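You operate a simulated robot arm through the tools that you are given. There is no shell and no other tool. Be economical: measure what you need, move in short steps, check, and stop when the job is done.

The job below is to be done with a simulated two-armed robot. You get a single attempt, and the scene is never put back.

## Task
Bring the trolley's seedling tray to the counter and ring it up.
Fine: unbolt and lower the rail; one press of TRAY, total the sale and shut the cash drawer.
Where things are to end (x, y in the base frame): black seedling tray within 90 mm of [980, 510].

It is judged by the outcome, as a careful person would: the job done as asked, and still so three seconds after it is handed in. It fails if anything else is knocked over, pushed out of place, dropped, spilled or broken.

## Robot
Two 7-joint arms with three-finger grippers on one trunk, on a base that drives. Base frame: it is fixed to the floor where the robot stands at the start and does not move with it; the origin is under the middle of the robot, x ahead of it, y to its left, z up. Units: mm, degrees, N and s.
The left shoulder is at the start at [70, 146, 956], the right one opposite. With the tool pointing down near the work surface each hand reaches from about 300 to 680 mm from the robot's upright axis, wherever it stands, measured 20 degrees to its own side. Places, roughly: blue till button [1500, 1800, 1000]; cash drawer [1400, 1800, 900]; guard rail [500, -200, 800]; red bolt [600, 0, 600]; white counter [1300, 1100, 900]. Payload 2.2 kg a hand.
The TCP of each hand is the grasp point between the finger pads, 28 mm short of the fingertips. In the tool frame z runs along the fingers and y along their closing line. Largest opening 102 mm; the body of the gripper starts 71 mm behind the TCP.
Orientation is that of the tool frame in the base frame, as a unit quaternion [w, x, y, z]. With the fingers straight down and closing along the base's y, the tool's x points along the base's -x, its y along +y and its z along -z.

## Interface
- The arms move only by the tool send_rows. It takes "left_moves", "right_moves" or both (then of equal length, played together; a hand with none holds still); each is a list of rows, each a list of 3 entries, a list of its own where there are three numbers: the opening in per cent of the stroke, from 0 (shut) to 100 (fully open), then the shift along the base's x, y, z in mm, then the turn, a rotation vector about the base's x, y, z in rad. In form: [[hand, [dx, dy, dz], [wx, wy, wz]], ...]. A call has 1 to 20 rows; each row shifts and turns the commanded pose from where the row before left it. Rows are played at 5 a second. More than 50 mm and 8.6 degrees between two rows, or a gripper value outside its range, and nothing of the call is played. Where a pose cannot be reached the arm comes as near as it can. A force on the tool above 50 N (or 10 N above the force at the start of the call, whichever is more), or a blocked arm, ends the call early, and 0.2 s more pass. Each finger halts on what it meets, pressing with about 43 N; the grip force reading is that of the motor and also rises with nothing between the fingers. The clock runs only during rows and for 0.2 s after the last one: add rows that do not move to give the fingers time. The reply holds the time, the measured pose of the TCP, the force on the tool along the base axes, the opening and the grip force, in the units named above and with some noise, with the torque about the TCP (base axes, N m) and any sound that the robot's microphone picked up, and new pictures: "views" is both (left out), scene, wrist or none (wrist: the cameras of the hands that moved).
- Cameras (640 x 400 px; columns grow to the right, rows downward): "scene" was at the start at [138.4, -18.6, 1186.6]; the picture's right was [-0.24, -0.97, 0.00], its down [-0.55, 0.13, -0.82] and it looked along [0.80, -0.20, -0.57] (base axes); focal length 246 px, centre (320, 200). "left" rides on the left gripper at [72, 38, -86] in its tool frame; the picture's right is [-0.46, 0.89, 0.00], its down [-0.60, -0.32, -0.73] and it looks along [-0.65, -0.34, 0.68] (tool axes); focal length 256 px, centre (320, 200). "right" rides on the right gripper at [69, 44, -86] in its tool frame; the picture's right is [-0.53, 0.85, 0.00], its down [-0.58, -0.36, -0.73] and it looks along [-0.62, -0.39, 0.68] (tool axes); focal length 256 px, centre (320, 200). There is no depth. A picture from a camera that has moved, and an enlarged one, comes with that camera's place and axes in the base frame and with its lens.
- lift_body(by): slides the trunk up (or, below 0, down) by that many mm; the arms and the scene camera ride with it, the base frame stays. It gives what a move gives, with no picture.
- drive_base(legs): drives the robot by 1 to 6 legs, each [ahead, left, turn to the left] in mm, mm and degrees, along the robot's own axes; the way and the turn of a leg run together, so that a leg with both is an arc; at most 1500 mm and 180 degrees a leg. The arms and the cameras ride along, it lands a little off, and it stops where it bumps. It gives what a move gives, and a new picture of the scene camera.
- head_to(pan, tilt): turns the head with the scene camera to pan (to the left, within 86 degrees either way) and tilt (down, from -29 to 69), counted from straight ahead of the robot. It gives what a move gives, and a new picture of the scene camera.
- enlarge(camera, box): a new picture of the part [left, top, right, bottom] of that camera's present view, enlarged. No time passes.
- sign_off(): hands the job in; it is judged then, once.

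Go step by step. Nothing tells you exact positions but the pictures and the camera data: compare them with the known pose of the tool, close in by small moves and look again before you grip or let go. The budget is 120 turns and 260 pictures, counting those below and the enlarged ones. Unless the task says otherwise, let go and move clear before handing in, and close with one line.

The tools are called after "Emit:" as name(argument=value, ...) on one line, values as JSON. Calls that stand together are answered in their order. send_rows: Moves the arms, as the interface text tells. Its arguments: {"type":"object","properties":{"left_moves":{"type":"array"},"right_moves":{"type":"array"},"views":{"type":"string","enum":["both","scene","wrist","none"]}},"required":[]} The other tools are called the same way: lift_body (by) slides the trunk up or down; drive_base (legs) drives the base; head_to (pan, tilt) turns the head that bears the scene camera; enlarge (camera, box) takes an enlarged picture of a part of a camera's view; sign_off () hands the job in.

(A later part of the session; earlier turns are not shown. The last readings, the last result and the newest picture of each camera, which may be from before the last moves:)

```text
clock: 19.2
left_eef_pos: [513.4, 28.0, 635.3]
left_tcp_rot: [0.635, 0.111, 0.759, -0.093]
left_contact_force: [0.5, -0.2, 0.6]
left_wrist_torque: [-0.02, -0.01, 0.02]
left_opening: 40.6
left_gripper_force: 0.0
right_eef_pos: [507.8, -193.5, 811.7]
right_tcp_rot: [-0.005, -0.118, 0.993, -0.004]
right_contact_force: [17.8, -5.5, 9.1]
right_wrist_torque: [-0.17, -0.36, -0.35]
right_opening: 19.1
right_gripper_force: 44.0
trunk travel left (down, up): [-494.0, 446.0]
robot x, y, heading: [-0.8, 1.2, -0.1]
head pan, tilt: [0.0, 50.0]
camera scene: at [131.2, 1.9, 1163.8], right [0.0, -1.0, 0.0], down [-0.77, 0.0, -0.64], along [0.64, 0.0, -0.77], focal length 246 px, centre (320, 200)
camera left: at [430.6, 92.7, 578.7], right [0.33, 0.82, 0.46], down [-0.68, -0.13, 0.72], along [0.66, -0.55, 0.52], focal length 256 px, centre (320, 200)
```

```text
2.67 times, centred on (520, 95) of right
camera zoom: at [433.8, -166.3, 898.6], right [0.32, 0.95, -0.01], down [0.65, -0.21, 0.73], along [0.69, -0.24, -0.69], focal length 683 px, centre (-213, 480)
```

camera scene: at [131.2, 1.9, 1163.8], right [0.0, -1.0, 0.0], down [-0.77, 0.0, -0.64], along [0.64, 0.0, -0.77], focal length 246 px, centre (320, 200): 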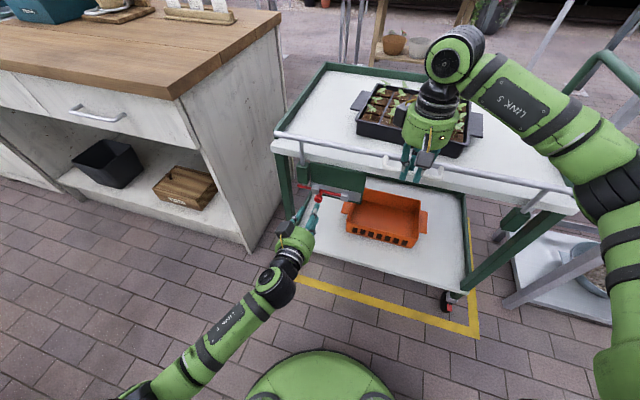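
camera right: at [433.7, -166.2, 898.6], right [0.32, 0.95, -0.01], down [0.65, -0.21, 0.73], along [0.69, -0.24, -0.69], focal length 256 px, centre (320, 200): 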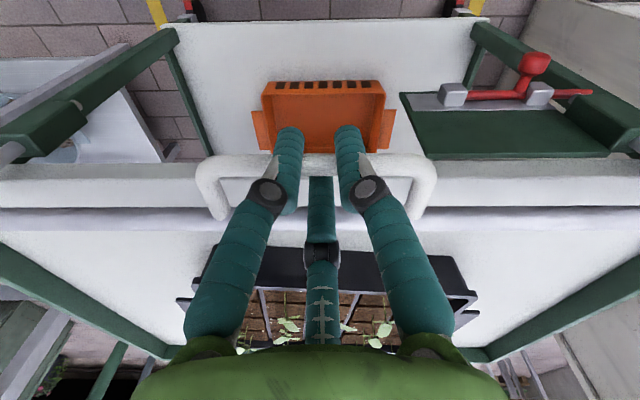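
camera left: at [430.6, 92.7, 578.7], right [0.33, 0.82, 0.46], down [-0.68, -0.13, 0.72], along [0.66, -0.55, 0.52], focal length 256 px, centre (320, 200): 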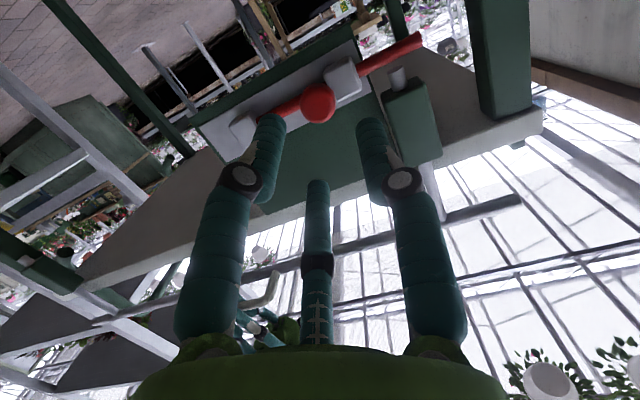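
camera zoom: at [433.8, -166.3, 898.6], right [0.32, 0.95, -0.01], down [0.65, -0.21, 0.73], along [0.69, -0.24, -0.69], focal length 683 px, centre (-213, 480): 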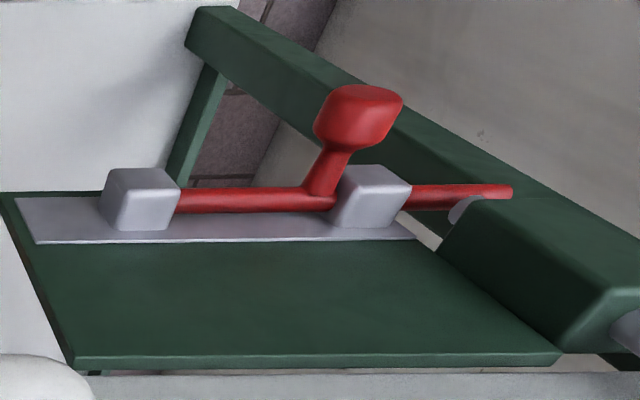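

The knob is centred ahead of the hand. I'll advance 57 mm along the tool axis.

Emit:
send_rows(left_moves=[[40, [14, -4.2, -2.7], [0, 0, 0]], [40, [14, -4.2, -2.7], [0, 0, 0]], [40, [14, -4, -2.7], [0, 0, 0]], [40, [12, -4, -2.7], [0, 0, 0]], [40, [0, 0, 0], [0, 0, 0]]])

Emit:
enlarge(camera="right", box=[400, 20, 640, 170])

```text
clock: 20.4
left_eef_pos: [566.4, 11.0, 624.3]
left_tcp_rot: [0.635, 0.112, 0.759, -0.093]
left_contact_force: [-0.2, 0.4, -0.3]
left_wrist_torque: [0.0, 0.02, -0.02]
left_opening: 41.0
left_gripper_force: 0.0
right_eef_pos: [508.9, -193.7, 812.7]
right_tcp_rot: [-0.006, -0.119, 0.993, -0.004]
right_contact_force: [17.0, -5.1, 9.1]
right_wrist_torque: [-0.13, -0.34, -0.33]
right_opening: 19.4
right_gripper_force: 44.0
trunk travel left (down, up): [-494.0, 446.0]
robot x, y, heading: [0.4, -2.4, 0.4]
head pan, tilt: [0.0, 50.0]
camera scene: at [131.2, 1.9, 1163.8], right [0.0, -1.0, 0.0], down [-0.77, 0.0, -0.64], along [0.64, 0.0, -0.77], focal length 246 px, centre (320, 200)
camera left: at [484.5, 75.7, 568.8], right [0.33, 0.82, 0.46], down [-0.68, -0.13, 0.72], along [0.65, -0.55, 0.52], focal length 256 px, centre (320, 200)
```

scene: 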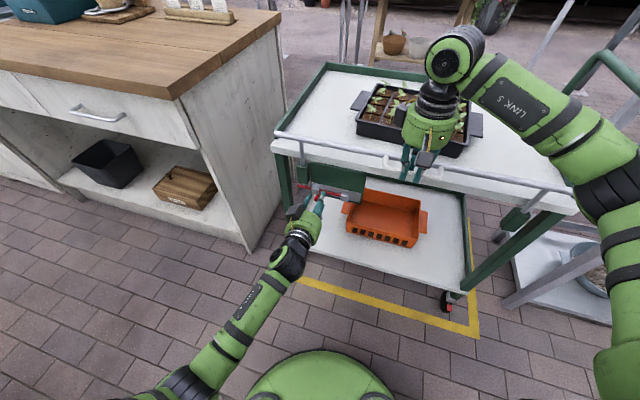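
left: 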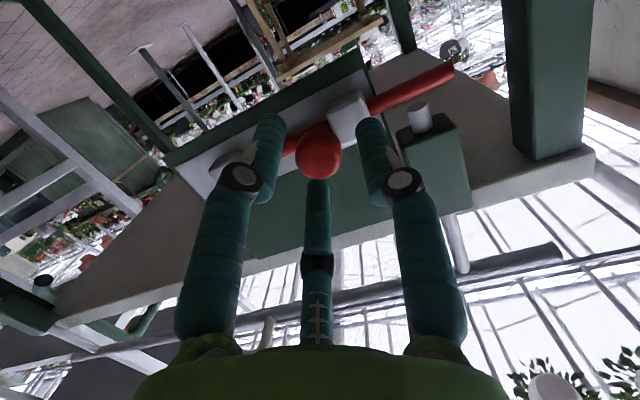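

```text
2.67 times, centred on (520, 95) of right
camera zoom: at [433.8, -166.3, 898.6], right [0.32, 0.95, -0.01], down [0.65, -0.21, 0.73], along [0.69, -0.24, -0.69], focal length 683 px, centre (-213, 480)
```

zoom: 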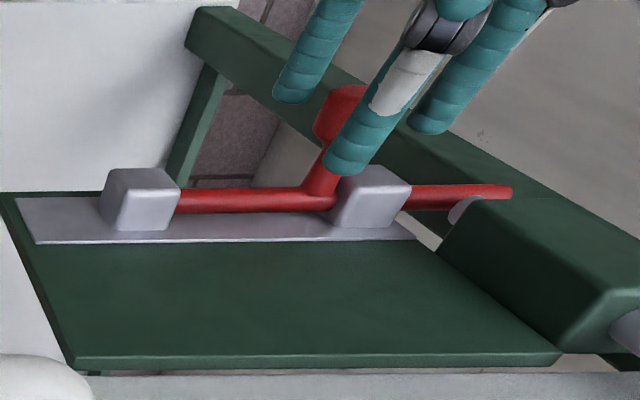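

The knob sits among the three fingertips. I'll close on it.

Emit:
send_rows(left_moves=[[25, [0, 0, 0], [0, 0, 0]], [10, [0, 0, 0], [0, 0, 0]], [0, [0, 0, 0], [0, 0, 0]], [0, [0, 0, 0], [0, 0, 0]]], views="none")

Emit:
enlarge(camera="right", box=[400, 20, 640, 170])

```text
clock: 21.4
left_eef_pos: [566.9, 11.2, 624.6]
left_tcp_rot: [0.635, 0.112, 0.759, -0.093]
left_contact_force: [1.9, -3.4, -2.4]
left_wrist_torque: [-0.07, -0.22, 0.12]
left_opening: 22.9
left_gripper_force: 45.1
right_eef_pos: [510.9, -192.2, 812.7]
right_tcp_rot: [-0.007, -0.118, 0.993, -0.003]
right_contact_force: [15.8, -3.9, 10.6]
right_wrist_torque: [-0.27, -0.29, -0.35]
right_opening: 19.3
right_gripper_force: 44.4
trunk travel left (down, up): [-494.0, 446.0]
robot x, y, heading: [0.4, 1.0, 0.3]
head pan, tilt: [0.0, 50.0]
```

```text
2.67 times, centred on (520, 95) of right
camera zoom: at [433.8, -166.4, 898.6], right [0.32, 0.95, -0.01], down [0.65, -0.21, 0.73], along [0.68, -0.24, -0.69], focal length 683 px, centre (-213, 480)
```

zoom: 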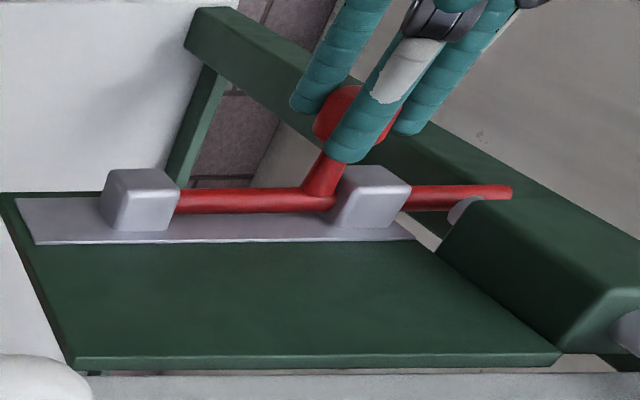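

The knob is held. Now I'll slide it 44 mm to the right along the bolt.

Emit:
send_rows(left_moves=[[0, [-3.2, -10.5, 0], [0, 0, 0]], [0, [-3.2, -10.5, 0], [0, 0, 0]], [0, [-3.2, -10.5, 0], [0, 0, 0]], [0, [-3.1, -10.5, 0], [0, 0, 0]], [0, [0, 0, 0], [0, 0, 0]]], views="scene")

Emit:
enlarge(camera="right", box=[400, 20, 640, 170])

```text
clock: 22.6
left_eef_pos: [555.6, -24.1, 623.8]
left_tcp_rot: [0.635, 0.109, 0.759, -0.089]
left_contact_force: [-9.7, 31.1, 6.2]
left_wrist_torque: [0.09, -0.26, 1.07]
left_opening: 23.2
left_gripper_force: 44.7
right_eef_pos: [508.4, -192.8, 810.7]
right_tcp_rot: [-0.007, -0.117, 0.993, -0.006]
right_contact_force: [18.5, -14.2, -7.5]
right_wrist_torque: [0.74, -0.48, -0.29]
right_opening: 19.2
right_gripper_force: 44.1
trunk travel left (down, up): [-494.0, 446.0]
robot x, y, heading: [2.5, 1.2, -0.1]
head pan, tilt: [0.0, 50.0]
camera scene: at [131.2, 3.5, 1163.7], right [0.0, -1.0, 0.0], down [-0.77, 0.0, -0.64], along [0.64, 0.0, -0.77], focal length 246 px, centre (320, 200)
```

scene: 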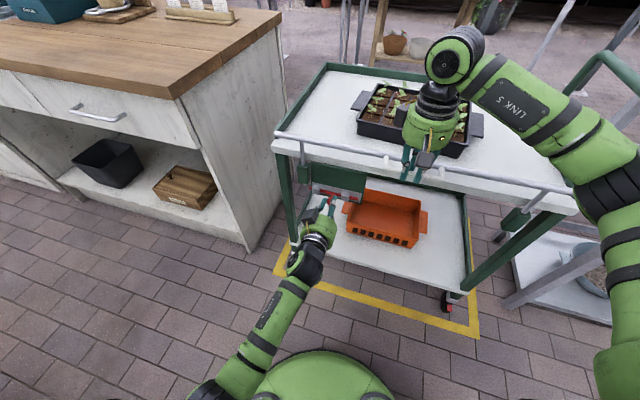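

```text
2.67 times, centred on (520, 95) of right
camera zoom: at [434.1, -165.6, 897.7], right [0.32, 0.95, -0.02], down [0.66, -0.21, 0.73], along [0.68, -0.25, -0.69], focal length 683 px, centre (-213, 480)
```

zoom: 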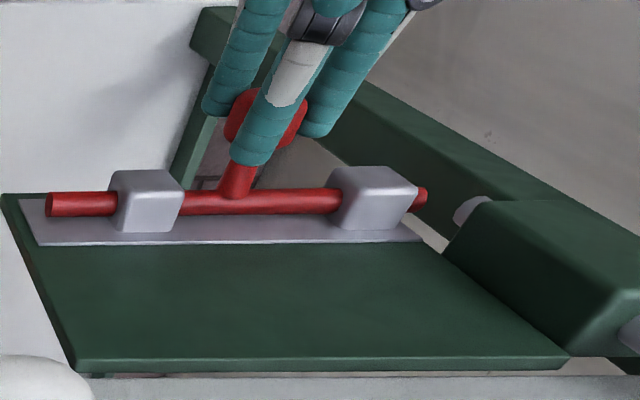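

The bolt is out of the post's way and the right hand now carries the rail. I'll lower it in small steps.

Emit:
send_rows(right_moves=[[0, [0, 0, -8], [0, 0, 0]], [0, [0, 0, -8], [0, 0, 0]], [0, [0, 0, -8], [0, 0, 0]], [0, [0, 0, -8], [0, 0, 0]], [0, [0, 0, -8], [0, 0, 0]], [0, [0, 0, 0], [0, 0, 0]]], views="scene")

Emit:
enlarge(camera="scene", box=[260, 100, 580, 300])

```text
clock: 24.0
left_eef_pos: [555.3, -24.2, 624.0]
left_tcp_rot: [0.634, 0.107, 0.761, -0.089]
left_contact_force: [-1.5, 30.8, 4.6]
left_wrist_torque: [-0.07, -0.07, 0.97]
left_opening: 23.2
left_gripper_force: 45.4
right_eef_pos: [509.4, -193.6, 771.3]
right_tcp_rot: [-0.006, -0.118, 0.993, -0.006]
right_contact_force: [13.3, -17.4, -1.0]
right_wrist_torque: [-0.75, -0.12, -0.29]
right_opening: 19.1
right_gripper_force: 44.1
trunk travel left (down, up): [-494.0, 446.0]
robot x, y, heading: [0.2, -3.1, -0.0]
head pan, tilt: [0.0, 50.0]
camera scene: at [130.6, 3.6, 1163.8], right [0.0, -1.0, 0.0], down [-0.77, 0.0, -0.64], along [0.64, 0.0, -0.77], focal length 246 px, centre (320, 200)
```

scene: 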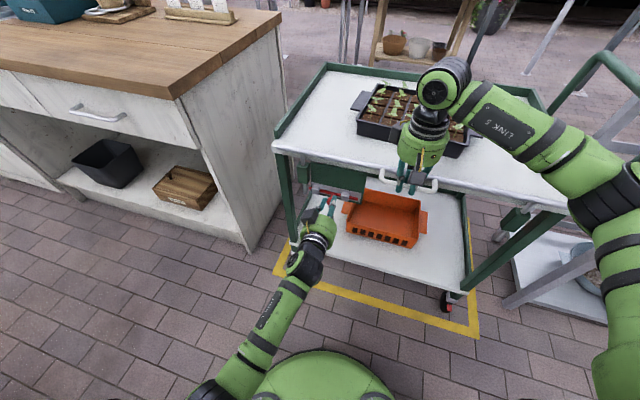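

```text
2.00 times, centred on (420, 200) of scene
camera zoom: at [130.6, 3.6, 1163.8], right [0.0, -1.0, 0.0], down [-0.77, 0.0, -0.64], along [0.64, 0.0, -0.77], focal length 493 px, centre (120, 200)
```

zoom: 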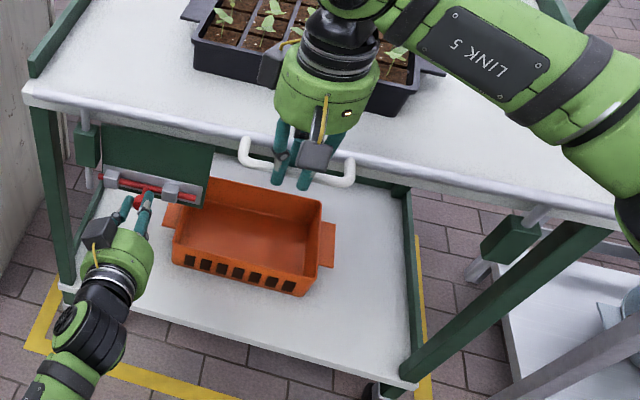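

The rail slides down and is already beneath the deck edge. I'll keep lowering until it seats.

Emit:
send_rows(right_moves=[[0, [0, 0, -5], [0, 0, 0]], [0, [0, 0, -5], [0, 0, 0]], [0, [0, 0, -5], [0, 0, 0]], [0, [0, 0, -5], [0, 0, 0]], [0, [0, 0, -5], [0, 0, 0]], [0, [0, 0, -5], [0, 0, 0]], [0, [0, 0, -5], [0, 0, 0]], [0, [0, 0, 0], [0, 0, 0]]], views="none")

Emit:
enlarge(camera="scene", box=[260, 100, 580, 300])

```text
clock: 25.8
left_eef_pos: [554.5, -24.6, 623.9]
left_tcp_rot: [0.634, 0.107, 0.761, -0.089]
left_contact_force: [36.1, 14.8, -11.7]
left_wrist_torque: [0.15, 0.23, 0.8]
left_opening: 23.3
left_gripper_force: 45.2
right_eef_pos: [509.1, -192.2, 742.9]
right_tcp_rot: [-0.003, -0.119, 0.993, -0.004]
right_contact_force: [-4.4, -19.2, 43.4]
right_wrist_torque: [-0.49, -0.06, -0.39]
right_opening: 19.5
right_gripper_force: 44.8
trunk travel left (down, up): [-494.0, 446.0]
robot x, y, heading: [-1.2, -5.4, 0.1]
head pan, tilt: [0.0, 50.0]
```

```text
2.00 times, centred on (420, 200) of scene
camera zoom: at [129.4, 3.2, 1164.3], right [0.0, -1.0, 0.0], down [-0.77, 0.0, -0.64], along [0.64, 0.0, -0.77], focal length 493 px, centre (120, 200)
```

zoom: 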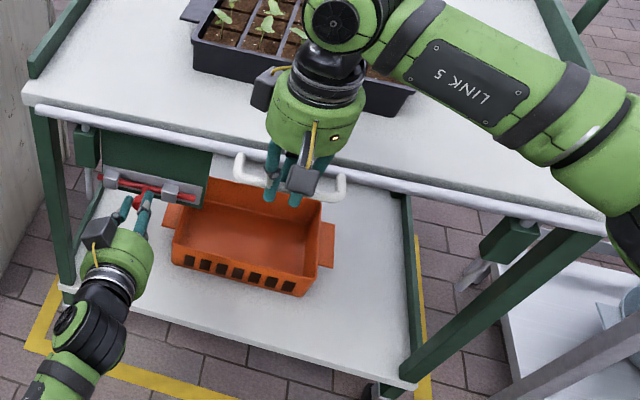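

The rail meets its bottom stop. I'll ease off, release both hands and back away, the right hand up and the left hand back.

Emit:
send_rows(right_moves=[[0, [0, 0, 4], [0, 0, 0]], [40, [0, 0, 0], [0, 0, 0]], [40, [0, 0, 0], [0, 0, 0]], [40, [0, 0, 15], [0, 0, 0]], [40, [0, 0, 20], [0, 0, 0]], [40, [0, 0, 30], [0, 0, 0]], [40, [0, 0, 40], [0, 0, 0]], [40, [0, 0, 40], [0, 0, 0]], [40, [0, 0, 0], [0, 0, 0]]], left_moves=[[0, [1, 4, 0], [0, 0, 0]], [40, [0, 0, 0], [0, 0, 0]], [40, [0, 0, 0], [0, 0, 0]], [40, [-15, 4.5, 3], [0, 0, 0]], [40, [-20, 6, 4], [0, 0, 0]], [40, [-30, 9, 5], [0, 0, 0]], [40, [-30, 9, 5], [0, 0, 0]], [40, [-30, 9, 5], [0, 0, 0]], [40, [0, 0, 0], [0, 0, 0]]], views="both")

Emit:
enlarge(camera="scene", box=[260, 80, 580, 280])

```text
clock: 27.8
left_eef_pos: [428.3, 11.5, 647.7]
left_tcp_rot: [0.636, 0.112, 0.758, -0.093]
left_contact_force: [-0.2, -0.3, 0.5]
left_wrist_torque: [0.0, -0.01, 0.01]
left_opening: 40.8
left_gripper_force: 0.1
right_eef_pos: [508.6, -194.0, 886.2]
right_tcp_rot: [-0.008, -0.119, 0.993, -0.003]
right_contact_force: [0.4, -0.8, 0.1]
right_wrist_torque: [0.03, -0.02, 0.02]
right_opening: 40.7
right_gripper_force: 0.1
trunk travel left (down, up): [-494.0, 446.0]
robot x, y, heading: [0.2, 3.4, 0.1]
head pan, tilt: [0.0, 50.0]
camera scene: at [130.2, 1.9, 1163.9], right [0.0, -1.0, 0.0], down [-0.77, 0.0, -0.64], along [0.64, 0.0, -0.77], focal length 246 px, centre (320, 200)
camera right: at [433.5, -166.4, 972.6], right [0.32, 0.95, -0.01], down [0.66, -0.21, 0.72], along [0.68, -0.24, -0.69], focal length 256 px, centre (320, 200)
camera left: at [346.8, 76.0, 591.7], right [0.33, 0.82, 0.46], down [-0.68, -0.13, 0.72], along [0.65, -0.55, 0.52], focal length 256 px, centre (320, 200)
```

scene: 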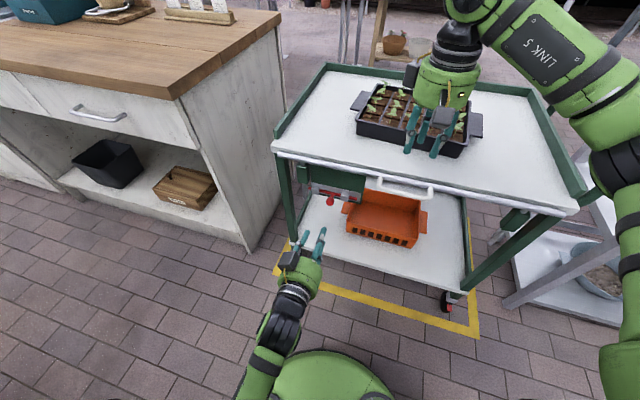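
right: 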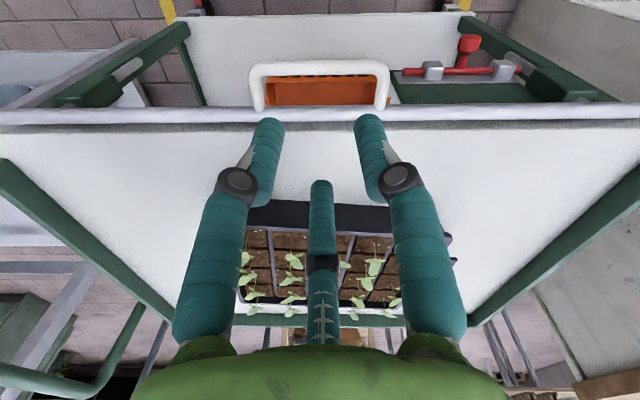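
left: 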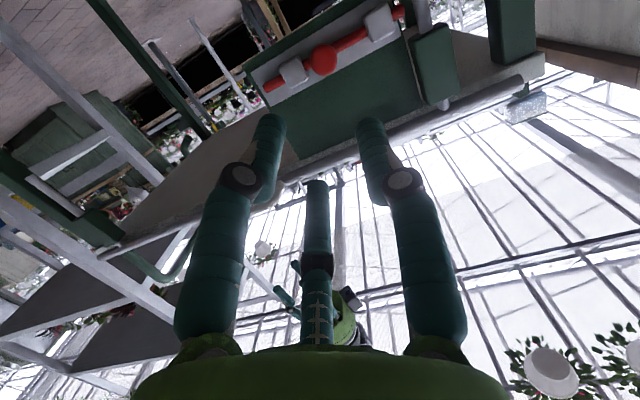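

```text
2.00 times, centred on (420, 180) of scene
camera zoom: at [130.2, 1.9, 1163.9], right [0.0, -1.0, 0.0], down [-0.77, 0.0, -0.64], along [0.64, 0.0, -0.77], focal length 493 px, centre (120, 240)
```

zoom: 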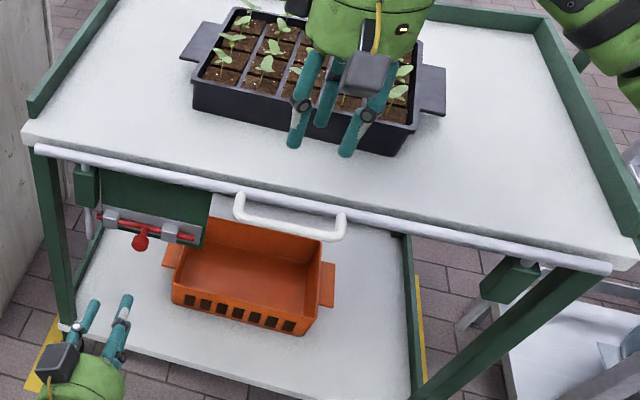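

The rail is down and the bolt stays drawn. Next I'll raise both hands clear and study the tray's end lugs.

Emit:
send_rows(left_moves=[[40, [0, 10, 45], [0.0416, 0.1389, 0]], [40, [0, 10, 45], [0.0416, 0.1389, 0]], [40, [0, 10, 45], [0.0416, 0.1389, 0]], [40, [0, 10, 45], [0.0393, 0.1312, 0]], [60, [0, 10, 45], [0.0393, 0.1312, 0]], [60, [0, 10, 45], [0.0393, 0.1312, 0]], [60, [0, 10, 0], [0.0393, 0.1312, 0]], [60, [0, 10, 0], [0.0393, 0.1312, 0]], [60, [0, 10, 0], [0.0393, 0.1312, 0]], [60, [0, 10, 0], [0.0393, 0.1312, 0]], [60, [0, 0, 0], [0, 0, 0]]], right_moves=[[40, [0, 0, 40], [0, 0, 0]], [40, [-20, -20, 20], [0, 0, -0.131]], [40, [-20, -20, 20], [0, 0, -0.131]], [40, [-20, -20, 0], [0, 0, -0.131]], [60, [-20, -20, 0], [0, 0, -0.131]], [60, [-20, -20, 0], [0, 0, 0]], [60, [0, 0, 0], [0, 0, 0]], [60, [0, 0, 0], [0, 0, 0]], [60, [0, 0, 0], [0, 0, 0]], [60, [0, 0, 0], [0, 0, 0]], [60, [0, 0, 0], [0, 0, 0]]])

Emit:
enlarge(camera="scene", box=[330, 70, 490, 170])

```text
clock: 28.8
left_eef_pos: [441.7, 104.8, 771.9]
left_tcp_rot: [0.371, 0.148, 0.915, 0.053]
left_contact_force: [0.3, 0.1, -0.7]
left_wrist_torque: [0.02, 0.02, 0.02]
left_opening: 61.2
left_gripper_force: 0.0
left hand out of reach, approached as far as the arm can: row 4, 5
right_eef_pos: [445.2, -254.3, 967.2]
right_tcp_rot: [-0.007, 0.081, 0.997, -0.001]
right_contact_force: [0.2, -0.3, 0.6]
right_wrist_torque: [0.04, 0.03, 0.03]
right_opening: 61.6
right_gripper_force: 0.0
trunk travel left (down, up): [-494.0, 446.0]
robot x, y, heading: [2.3, 0.8, -0.0]
head pan, tilt: [0.0, 50.0]
stopped in row 5 (left hand): the arm was blocked; the commanded pose is now the measured one
camera scene: at [129.4, 1.6, 1164.0], right [0.0, -1.0, 0.0], down [-0.77, 0.0, -0.64], along [0.64, 0.0, -0.77], focal length 246 px, centre (320, 200)
camera right: at [388.0, -200.0, 1053.8], right [0.66, 0.75, -0.01], down [0.52, -0.45, 0.72], along [0.54, -0.49, -0.69], focal length 256 px, centre (320, 200)
camera left: at [341.5, 165.0, 793.9], right [0.52, 0.7, 0.49], down [-0.17, -0.48, 0.86], along [0.84, -0.53, -0.13], focal length 256 px, centre (320, 200)
```

scene: 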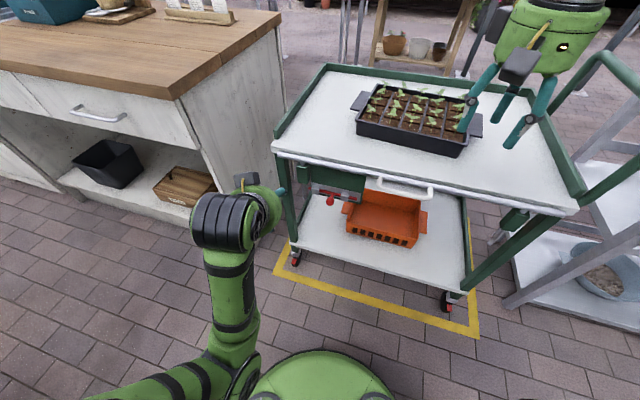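
right: 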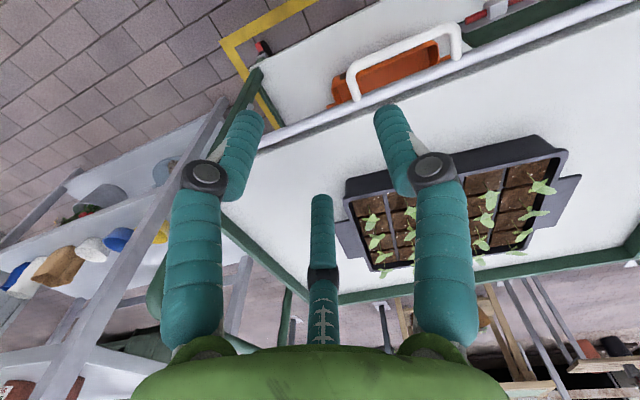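
left: 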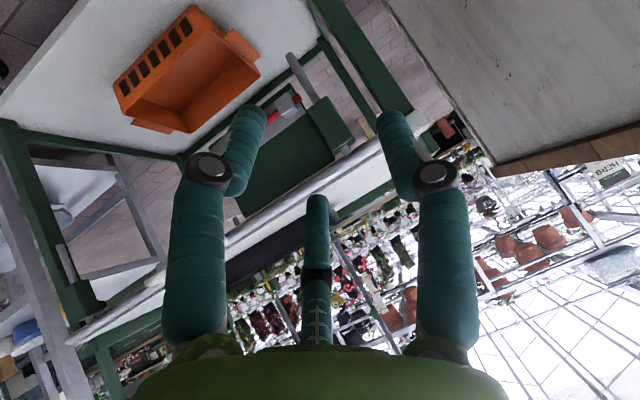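

```text
4.00 times, centred on (410, 120) of scene
camera zoom: at [129.4, 1.6, 1164.0], right [0.0, -1.0, 0.0], down [-0.77, 0.0, -0.64], along [0.64, 0.0, -0.77], focal length 986 px, centre (-40, 520)
```

zoom: 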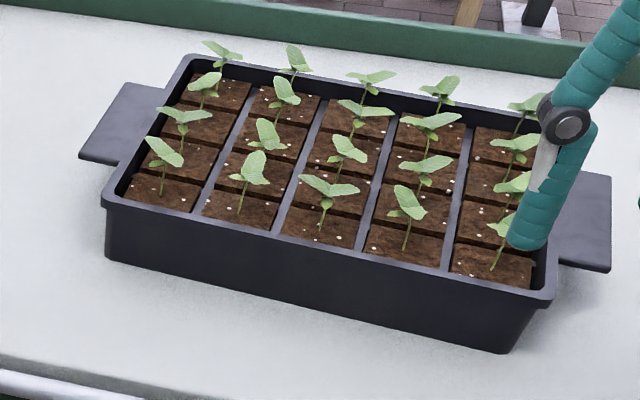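

The lugs are horizontal plates at the tray's ends, level with or just below the rim. I'll enlarge the wrist view to fix their place and height.

Emit:
enlarge(camera="right", box=[320, 120, 600, 295])

Emit:
send_rows(left_moves=[[60, [-30, 15, 0], [0, 0, 0]], [60, [-30, 15, 0], [0, 0, 0]], [60, [-30, 15, 10], [0, 0, 0]], [60, [0, 0, 0], [0, 0, 0]]], views="none")

```text
2.29 times, centred on (460, 208) of right
camera zoom: at [388.0, -200.0, 1053.8], right [0.66, 0.75, -0.01], down [0.52, -0.45, 0.72], along [0.54, -0.49, -0.69], focal length 585 px, centre (0, 183)
```

zoom: 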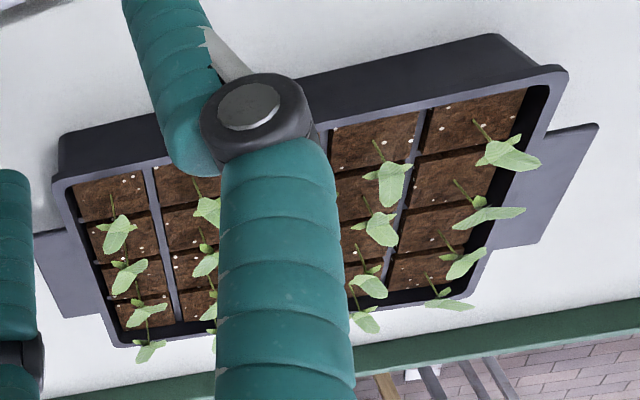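

```text
clock: 29.8
left_eef_pos: [429.9, 114.1, 768.5]
left_tcp_rot: [0.37, 0.149, 0.915, 0.058]
left_contact_force: [-0.1, 0.0, 0.2]
left_wrist_torque: [-0.02, -0.02, -0.01]
left_opening: 61.1
left_gripper_force: 0.1
left hand out of reach, approached as far as the arm can: row 1, 2, 3
right_eef_pos: [446.6, -253.7, 966.4]
right_tcp_rot: [-0.008, 0.081, 0.997, -0.002]
right_contact_force: [-0.6, 0.2, 0.1]
right_wrist_torque: [0.04, -0.01, 0.01]
right_opening: 61.3
right_gripper_force: 0.1
trunk travel left (down, up): [-494.0, 446.0]
robot x, y, heading: [0.7, -0.3, -0.1]
head pan, tilt: [0.0, 50.0]
```

Tray centre is about [786, -273] with its rim at z ≈ 788, yawed about 23°. The lugs sit at about [849, -125] and [724, -422], z ≈ 778, and the deck is at about 737. I'll raise the trunk, then face the tray and drive nearer.

Emit:
lift_body(by=200)

Emit:
drive_base(legs=[[0, 0, -22.8], [200, 53, 0]])

```text
clock: 32.0
left_eef_pos: [429.8, 113.2, 968.0]
left_tcp_rot: [0.368, 0.151, 0.916, 0.057]
left_contact_force: [0.2, 0.0, 0.0]
left_wrist_torque: [-0.02, -0.01, -0.02]
left_opening: 61.3
left_gripper_force: 0.0
right_eef_pos: [446.9, -253.4, 1166.7]
right_tcp_rot: [-0.008, 0.082, 0.997, -0.002]
right_contact_force: [-0.9, 0.3, -0.5]
right_wrist_torque: [-0.01, -0.01, 0.01]
right_opening: 61.3
right_gripper_force: 0.1
trunk travel left (down, up): [-694.0, 246.0]
robot x, y, heading: [-3.5, 1.0, 0.2]
head pan, tilt: [0.0, 50.0]
```

```text
clock: 34.8
left_eef_pos: [644.6, -90.4, 970.3]
left_tcp_rot: [0.374, 0.327, 0.867, -0.017]
left_contact_force: [0.2, -0.5, -0.4]
left_wrist_torque: [0.01, -0.01, -0.01]
left_opening: 61.1
left_gripper_force: 0.0
right_eef_pos: [515.9, -434.5, 1167.7]
right_tcp_rot: [-0.007, 0.276, 0.961, 0.0]
right_contact_force: [0.5, 0.2, 0.5]
right_wrist_torque: [-0.01, 0.01, 0.02]
right_opening: 61.3
right_gripper_force: 0.0
trunk travel left (down, up): [-694.0, 246.0]
robot x, y, heading: [202.6, -25.5, -22.7]
head pan, tilt: [0.0, 50.0]
camera scene: at [322.8, -75.7, 1364.1], right [-0.39, -0.92, 0.0], down [-0.71, 0.3, -0.64], along [0.59, -0.25, -0.77], focal length 246 px, centre (320, 200)
```

scene: 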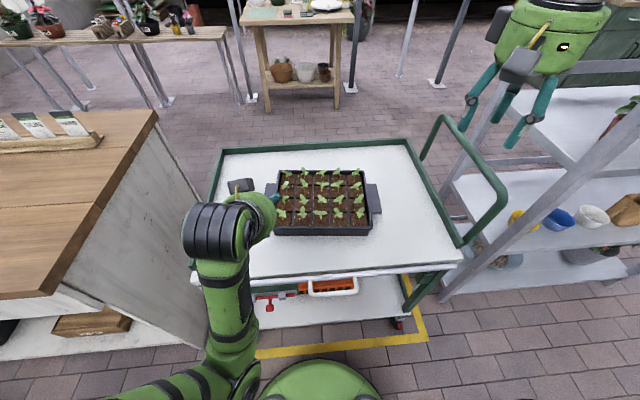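

The robot now squarely faces the tray. I'll drive 70 mm closer and turn both hands nearly level, pointing inward at the lugs, while staying high above the tray.

Emit:
drive_base(legs=[[70, 0, 0]])

Emit:
send_rows(left_moves=[[40, [0, 0, 20], [0, 0, 0]], [40, [10, 15, 0], [-0.1258, 0.0127, -0.0189]], [40, [10, 15, 0], [-0.1258, 0.0127, -0.0189]], [40, [10, 15, 0], [-0.1258, 0.0127, -0.0189]], [40, [10, 15, 0], [-0.1258, 0.0127, -0.0189]], [40, [10, 15, 0], [-0.1258, 0.0127, -0.0189]], [40, [10, 15, 0], [-0.1258, 0.0127, -0.0189]], [40, [7, 14, 0], [-0.1258, 0.0127, -0.0189]], [40, [0, 0, 0], [0, 0, 0]], [40, [0, 0, 0], [0, 0, 0]], [40, [0, 0, 0], [0, 0, 0]], [40, [0, 0, 0], [0, 0, 0]]], right_moves=[[40, [0, 0, -15], [0.0115, -0.132, 0.0209]], [40, [0, 0, -15], [0.0115, -0.132, 0.0209]], [40, [0, 0, -15], [0.0115, -0.132, 0.0209]], [40, [0, 0, -15], [0.0115, -0.132, 0.0209]], [40, [0, 0, -15], [0.0115, -0.132, 0.0209]], [40, [0, 0, -15], [0.0115, -0.132, 0.0209]], [40, [0, 0, -15], [0.0115, -0.132, 0.0209]], [40, [0, 0, -15], [0.0115, -0.132, 0.0209]], [40, [0, 0, -15], [0.0115, -0.132, 0.0209]], [40, [0, 0, -15], [0.0115, -0.132, 0.0209]], [40, [6, 6, 0], [0, 0, 0]], [40, [0, 0, 0], [0, 0, 0]]])

```text
clock: 35.8
left_eef_pos: [707.6, -116.0, 969.1]
left_tcp_rot: [0.373, 0.328, 0.868, -0.017]
left_contact_force: [0.0, -0.9, 0.6]
left_wrist_torque: [-0.01, -0.01, -0.01]
left_opening: 61.0
left_gripper_force: 0.0
right_eef_pos: [580.4, -460.9, 1168.2]
right_tcp_rot: [-0.006, 0.276, 0.961, -0.001]
right_contact_force: [0.2, 0.3, 0.3]
right_wrist_torque: [-0.03, -0.02, 0.0]
right_opening: 61.4
right_gripper_force: 0.0
trunk travel left (down, up): [-694.0, 246.0]
robot x, y, heading: [269.6, -53.5, -23.0]
head pan, tilt: [0.0, 50.0]
camera scene: at [386.6, -102.1, 1364.2], right [-0.39, -0.92, 0.0], down [-0.71, 0.3, -0.64], along [0.59, -0.25, -0.77], focal length 246 px, centre (320, 200)
```

scene: 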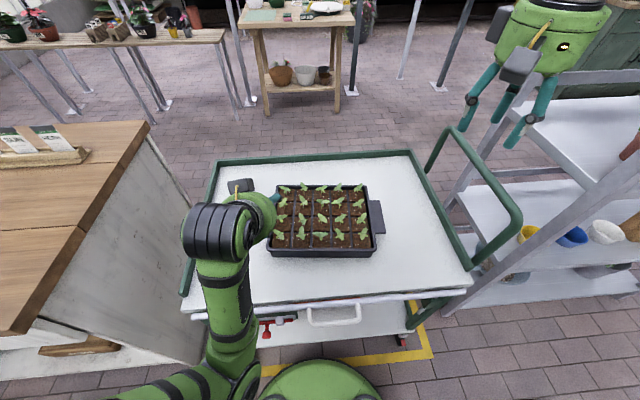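

```text
clock: 36.4
left_eef_pos: [735.8, -72.0, 967.3]
left_tcp_rot: [0.373, 0.338, 0.862, 0.059]
left_contact_force: [0.1, -0.9, -0.5]
left_wrist_torque: [-0.02, 0.0, 0.0]
left_opening: 40.7
left_gripper_force: 0.1
left hand out of reach, approached as far as the arm can: row 2
right_eef_pos: [581.2, -462.5, 1148.7]
right_tcp_rot: [0.076, 0.261, 0.962, 0.033]
right_contact_force: [0.1, -0.2, 1.2]
right_wrist_torque: [0.01, -0.01, 0.01]
right_opening: 40.8
right_gripper_force: 0.0
trunk travel left (down, up): [-694.0, 246.0]
robot x, y, heading: [269.8, -53.5, -22.7]
head pan, tilt: [0.0, 50.0]
stopped in row 2 (left hand): the arm was blocked; the commanded pose is now the measured one
camera scene: at [386.9, -102.6, 1364.1], right [-0.39, -0.92, 0.0], down [-0.71, 0.3, -0.64], along [0.59, -0.25, -0.77], focal length 246 px, centre (320, 200)
camera right: at [531.0, -391.9, 1228.2], right [0.88, 0.46, 0.16], down [0.19, -0.62, 0.76], along [0.44, -0.63, -0.63], focal length 256 px, centre (320, 200)
camera left: at [662.2, 16.5, 999.9], right [0.71, 0.38, 0.59], down [-0.37, -0.51, 0.78], along [0.6, -0.77, -0.22], focal length 256 px, centre (320, 200)
```

scene: 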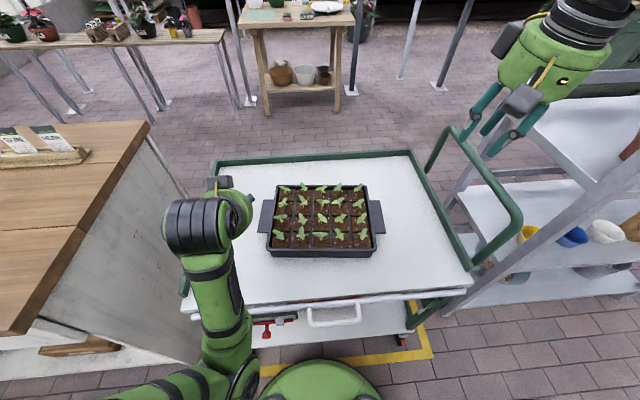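
right: 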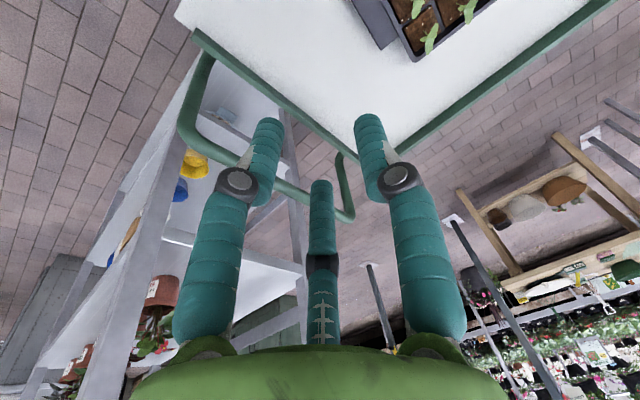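
left: 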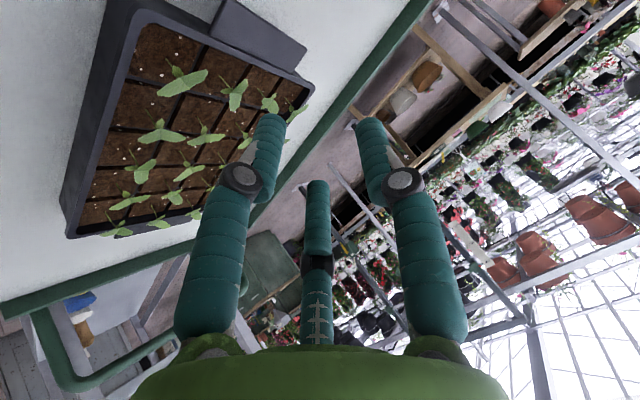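

The tray is fully visible now, but the left arm has wound itself into a joint limit. I'll unwind it to tool-down while extending it, and look at the tray more closely.

Emit:
enlarge(camera="scene", box=[240, 160, 400, 260])

Emit:
send_rows(left_moves=[[40, [14, -6, 25], [0.0055, 0.1296, 0.0553]], [40, [14, -6, 25], [0.0055, 0.1296, 0.0553]], [40, [14, -6, 20], [0.0055, 0.1296, 0.0553]], [40, [14, -6, 20], [0.0055, 0.1296, 0.0553]], [40, [14, -6, 20], [0.0055, 0.1296, 0.0553]], [40, [14, -6, 20], [0.0055, 0.1296, 0.0553]], [40, [0, 0, 0], [0, 0, 0]]], views="scene")

```text
4.00 times, centred on (320, 210) of scene
camera zoom: at [386.9, -102.6, 1364.1], right [-0.39, -0.92, 0.0], down [-0.71, 0.3, -0.64], along [0.59, -0.25, -0.77], focal length 986 px, centre (320, 160)
```

zoom: 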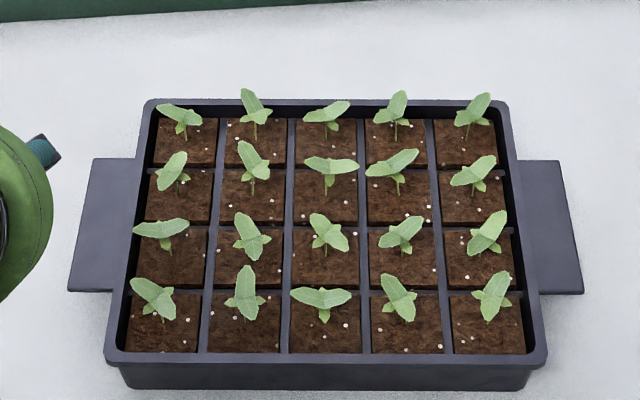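

```text
clock: 36.8
left_eef_pos: [784.7, -19.0, 966.2]
left_tcp_rot: [0.31, 0.313, 0.884, 0.155]
left_contact_force: [0.3, -0.2, -0.5]
left_wrist_torque: [-0.01, 0.04, -0.01]
left_opening: 40.6
left_gripper_force: 0.1
left hand out of reach, approached as far as the arm can: row 1, 2
right_eef_pos: [585.0, -461.5, 1146.7]
right_tcp_rot: [0.075, 0.26, 0.962, 0.032]
right_contact_force: [-0.2, -0.4, 0.4]
right_wrist_torque: [-0.02, -0.01, 0.01]
right_opening: 41.0
right_gripper_force: 0.1
trunk travel left (down, up): [-694.0, 246.0]
robot x, y, heading: [265.8, -54.7, -22.8]
head pan, tilt: [0.0, 50.0]
stopped in row 2 (left hand): the arm was blocked; the commanded pose is now the measured one
camera scene: at [390.1, -102.8, 1363.8], right [-0.39, -0.92, 0.0], down [-0.71, 0.3, -0.64], along [0.59, -0.25, -0.77], focal length 246 px, centre (320, 200)
```

scene: 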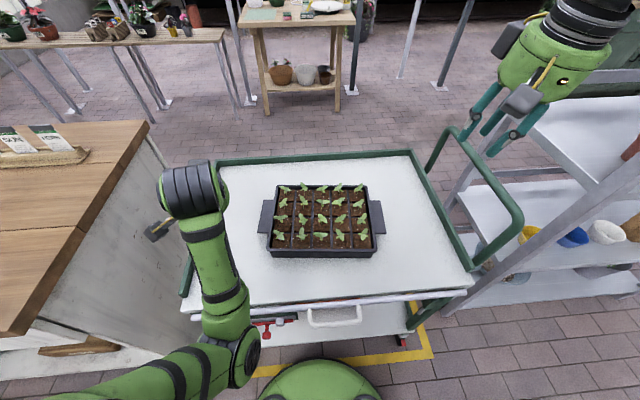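

The left arm reaches strangely here. I'll try a pure lift with no turn, to learn which motion is blocked.

Emit:
send_rows(left_moves=[[40, [0, 0, 15], [0, 0, 0]], [40, [0, 0, 15], [0, 0, 0]], [40, [0, 0, 15], [0, 0, 0]], [40, [0, 0, 15], [0, 0, 0]]], views="none")

Emit:
send_rows(left_moves=[[40, [10, -4, 0], [0.0388, 0.0922, 0]], [40, [10, -4, 0], [0.0388, 0.0922, 0]]], views="none")

```text
clock: 37.7
left_eef_pos: [799.2, 23.4, 1017.7]
left_tcp_rot: [0.309, 0.295, 0.876, 0.225]
left_contact_force: [-0.1, 0.5, -0.2]
left_wrist_torque: [0.0, 0.0, -0.02]
left_opening: 40.8
left_gripper_force: 0.0
left hand out of reach, approached as far as the arm can: row 4
right_eef_pos: [582.2, -463.4, 1147.8]
right_tcp_rot: [0.076, 0.26, 0.962, 0.033]
right_contact_force: [1.3, 0.2, 1.0]
right_wrist_torque: [-0.02, 0.02, -0.01]
right_opening: 40.7
right_gripper_force: 0.1
trunk travel left (down, up): [-694.0, 246.0]
robot x, y, heading: [269.3, -55.6, -22.7]
head pan, tilt: [0.0, 50.0]
stopped in row 4 (left hand): the arm was blocked; the commanded pose is now the measured one
```

```text
clock: 38.3
left_eef_pos: [824.3, 29.0, 1020.2]
left_tcp_rot: [0.212, 0.316, 0.889, 0.254]
left_contact_force: [-0.5, -0.5, -0.9]
left_wrist_torque: [0.0, 0.0, -0.01]
left_opening: 40.8
left_gripper_force: 0.1
right_eef_pos: [582.6, -462.3, 1146.9]
right_tcp_rot: [0.076, 0.261, 0.962, 0.032]
right_contact_force: [0.2, -0.9, 0.8]
right_wrist_torque: [0.0, 0.01, 0.0]
right_opening: 41.0
right_gripper_force: 0.0
trunk travel left (down, up): [-694.0, 246.0]
robot x, y, heading: [269.1, -56.2, -22.5]
head pan, tilt: [0.0, 50.0]
```

That direction works. I'll keep turning the left hand back to tool-down.

Emit:
send_rows(left_moves=[[40, [0, 0, 5], [-0.0707, 0.088, 0.0458]], [40, [0, 0, 5], [-0.0707, 0.088, 0.0458]], [40, [0, 0, 5], [-0.0707, 0.088, 0.0458]], [40, [0, 0, 5], [-0.0707, 0.088, 0.0458]], [40, [0, 0, 5], [-0.0707, 0.088, 0.0458]], [40, [0, 0, 5], [-0.0707, 0.088, 0.0458]]], views="scene")

```text
clock: 39.7
left_eef_pos: [871.2, 36.3, 1022.3]
left_tcp_rot: [0.007, 0.202, 0.979, -0.025]
left_contact_force: [-0.3, -0.4, 0.5]
left_wrist_torque: [0.0, 0.02, -0.01]
left_opening: 40.7
left_gripper_force: 0.0
left hand out of reach, approached as far as the arm can: row 1, 2, 3, 4
right_eef_pos: [581.9, -461.9, 1147.8]
right_tcp_rot: [0.076, 0.261, 0.962, 0.031]
right_contact_force: [-0.1, 0.1, -0.3]
right_wrist_torque: [-0.01, -0.02, 0.01]
right_opening: 40.5
right_gripper_force: 0.0
trunk travel left (down, up): [-694.0, 246.0]
robot x, y, heading: [265.7, -55.9, -22.7]
head pan, tilt: [0.0, 50.0]
camera scene: at [388.2, -102.2, 1364.0], right [-0.39, -0.92, 0.0], down [-0.71, 0.3, -0.64], along [0.59, -0.25, -0.77], focal length 246 px, centre (320, 200)
```

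scene: 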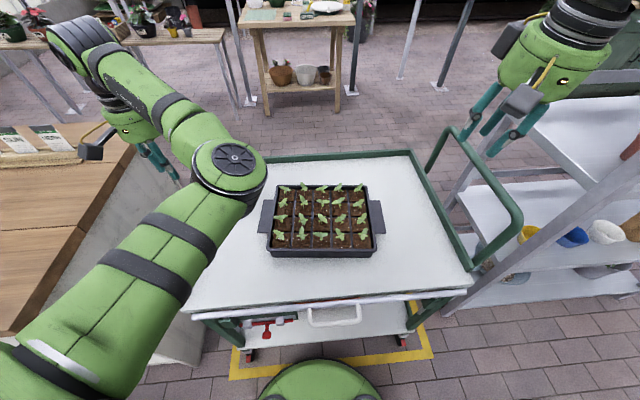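

The left arm is now in a good elbow-up posture. In the robot's frame, the lug centres are about 560 mm ahead and 157 mm to either side. I'll turn both hands nearly level and 45° inward, still high above.

Emit:
send_rows(left_moves=[[30, [-8, -5, -3], [-0.1215, -0.0716, -0.0223]], [30, [-8, -5, -3], [-0.1215, -0.0716, -0.0223]], [30, [-8, -5, -3], [-0.1215, -0.0716, -0.0223]], [30, [-8, -5, -3], [-0.1215, -0.0716, -0.0223]], [30, [-8, -5, -3], [-0.1215, -0.0716, -0.0223]], [30, [-8, -5, -3], [-0.1215, -0.0716, -0.0223]], [30, [-8, -5, -3], [-0.1215, -0.0716, -0.0223]], [30, [-8, -5, 0], [-0.1215, -0.0716, -0.0223]], [30, [-8, -5, 0], [-0.1215, -0.0716, -0.0223]]], right_moves=[[30, [2, -1, -16], [0.0221, -0.126, 0.0372]], [30, [2, -1, -16], [0.0221, -0.126, 0.0372]], [30, [2, -1, -16], [0.0221, -0.126, 0.0372]], [30, [2, -1, -16], [0.0221, -0.126, 0.0372]], [30, [2, -1, -16], [0.0221, -0.126, 0.0372]], [30, [2, -1, -16], [0.0221, -0.126, 0.0372]], [30, [2, -1, -16], [0.0221, -0.126, 0.0372]], [30, [2, -1, -16], [0.0221, -0.126, 0.0372]], [30, [2, -1, -16], [0.0221, -0.126, 0.0372]]], views="scene")

```text
clock: 41.7
left_eef_pos: [828.3, 14.3, 994.5]
left_tcp_rot: [0.401, 0.257, 0.749, -0.461]
left_contact_force: [0.9, -0.1, -0.3]
left_wrist_torque: [-0.03, -0.01, 0.01]
left_opening: 30.7
left_gripper_force: 0.1
left hand out of reach, approached as far as the arm can: row 1, 2, 4
right_eef_pos: [595.4, -467.6, 1027.3]
right_tcp_rot: [0.488, 0.091, 0.837, 0.232]
right_contact_force: [0.1, 0.2, -0.6]
right_wrist_torque: [-0.03, -0.03, -0.02]
right_opening: 30.6
right_gripper_force: 0.1
right hand out of reach, approached as far as the arm can: row 8, 9
trunk travel left (down, up): [-694.0, 246.0]
robot x, y, heading: [263.8, -54.4, -22.4]
head pan, tilt: [0.0, 50.0]
camera scene: at [388.1, -101.0, 1364.1], right [-0.39, -0.92, 0.0], down [-0.71, 0.3, -0.64], along [0.59, -0.25, -0.77], focal length 246 px, centre (320, 200)
```

scene: 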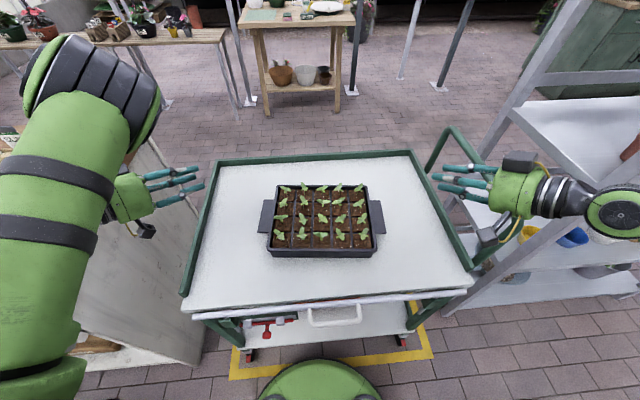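

Both hands now point inward at the lugs. Before lowering, I'll check the clearance of the right elbow beside the shelf.

Emit:
head_to(pan=-50, tilt=45)

Emit:
head_to(pan=45, tilt=45)

```text
clock: 42.9
left_eef_pos: [827.0, 13.5, 995.2]
left_tcp_rot: [0.4, 0.256, 0.751, -0.459]
left_contact_force: [-0.3, -0.4, 0.5]
left_wrist_torque: [0.0, -0.01, 0.01]
left_opening: 31.0
left_gripper_force: 0.0
right_eef_pos: [596.3, -468.2, 1024.9]
right_tcp_rot: [0.487, 0.092, 0.837, 0.232]
right_contact_force: [0.6, 0.7, 0.6]
right_wrist_torque: [0.0, -0.05, -0.01]
right_opening: 30.6
right_gripper_force: 0.0
trunk travel left (down, up): [-694.0, 246.0]
robot x, y, heading: [270.2, -57.7, -22.9]
head pan, tilt: [-50.0, 45.0]
camera scene: at [341.3, -150.4, 1370.9], right [-0.95, -0.3, 0.0], down [-0.21, 0.68, -0.71], along [0.21, -0.68, -0.71], focal length 246 px, centre (320, 200)
```

scene: 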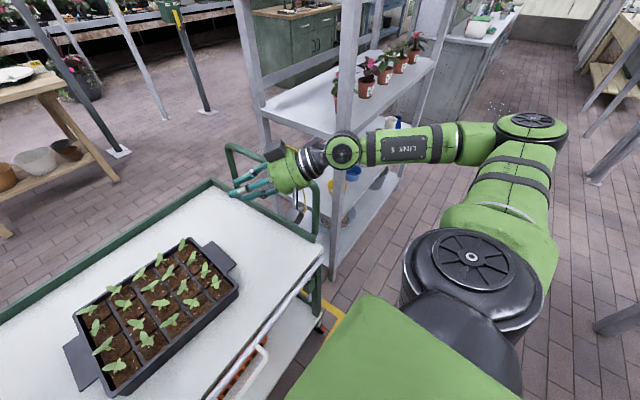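

```text
clock: 44.6
left_eef_pos: [828.7, 13.5, 994.5]
left_tcp_rot: [0.401, 0.256, 0.751, -0.458]
left_contact_force: [-0.1, -0.5, 1.1]
left_wrist_torque: [-0.01, 0.03, -0.02]
left_opening: 30.6
left_gripper_force: 0.0
right_eef_pos: [595.1, -468.5, 1025.8]
right_tcp_rot: [0.487, 0.091, 0.837, 0.232]
right_contact_force: [0.9, -0.1, -0.6]
right_wrist_torque: [0.01, -0.01, 0.04]
right_opening: 30.8
right_gripper_force: 0.2
trunk travel left (down, up): [-694.0, 246.0]
robot x, y, heading: [270.2, -57.3, -22.7]
head pan, tilt: [45.0, 45.0]
camera scene: at [392.4, -42.1, 1370.9], right [0.38, -0.93, 0.0], down [-0.65, -0.27, -0.71], along [0.65, 0.27, -0.71], focal length 246 px, centre (320, 200)
```

scene: 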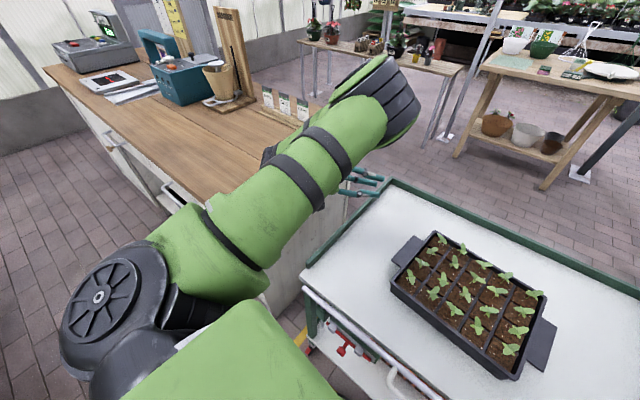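

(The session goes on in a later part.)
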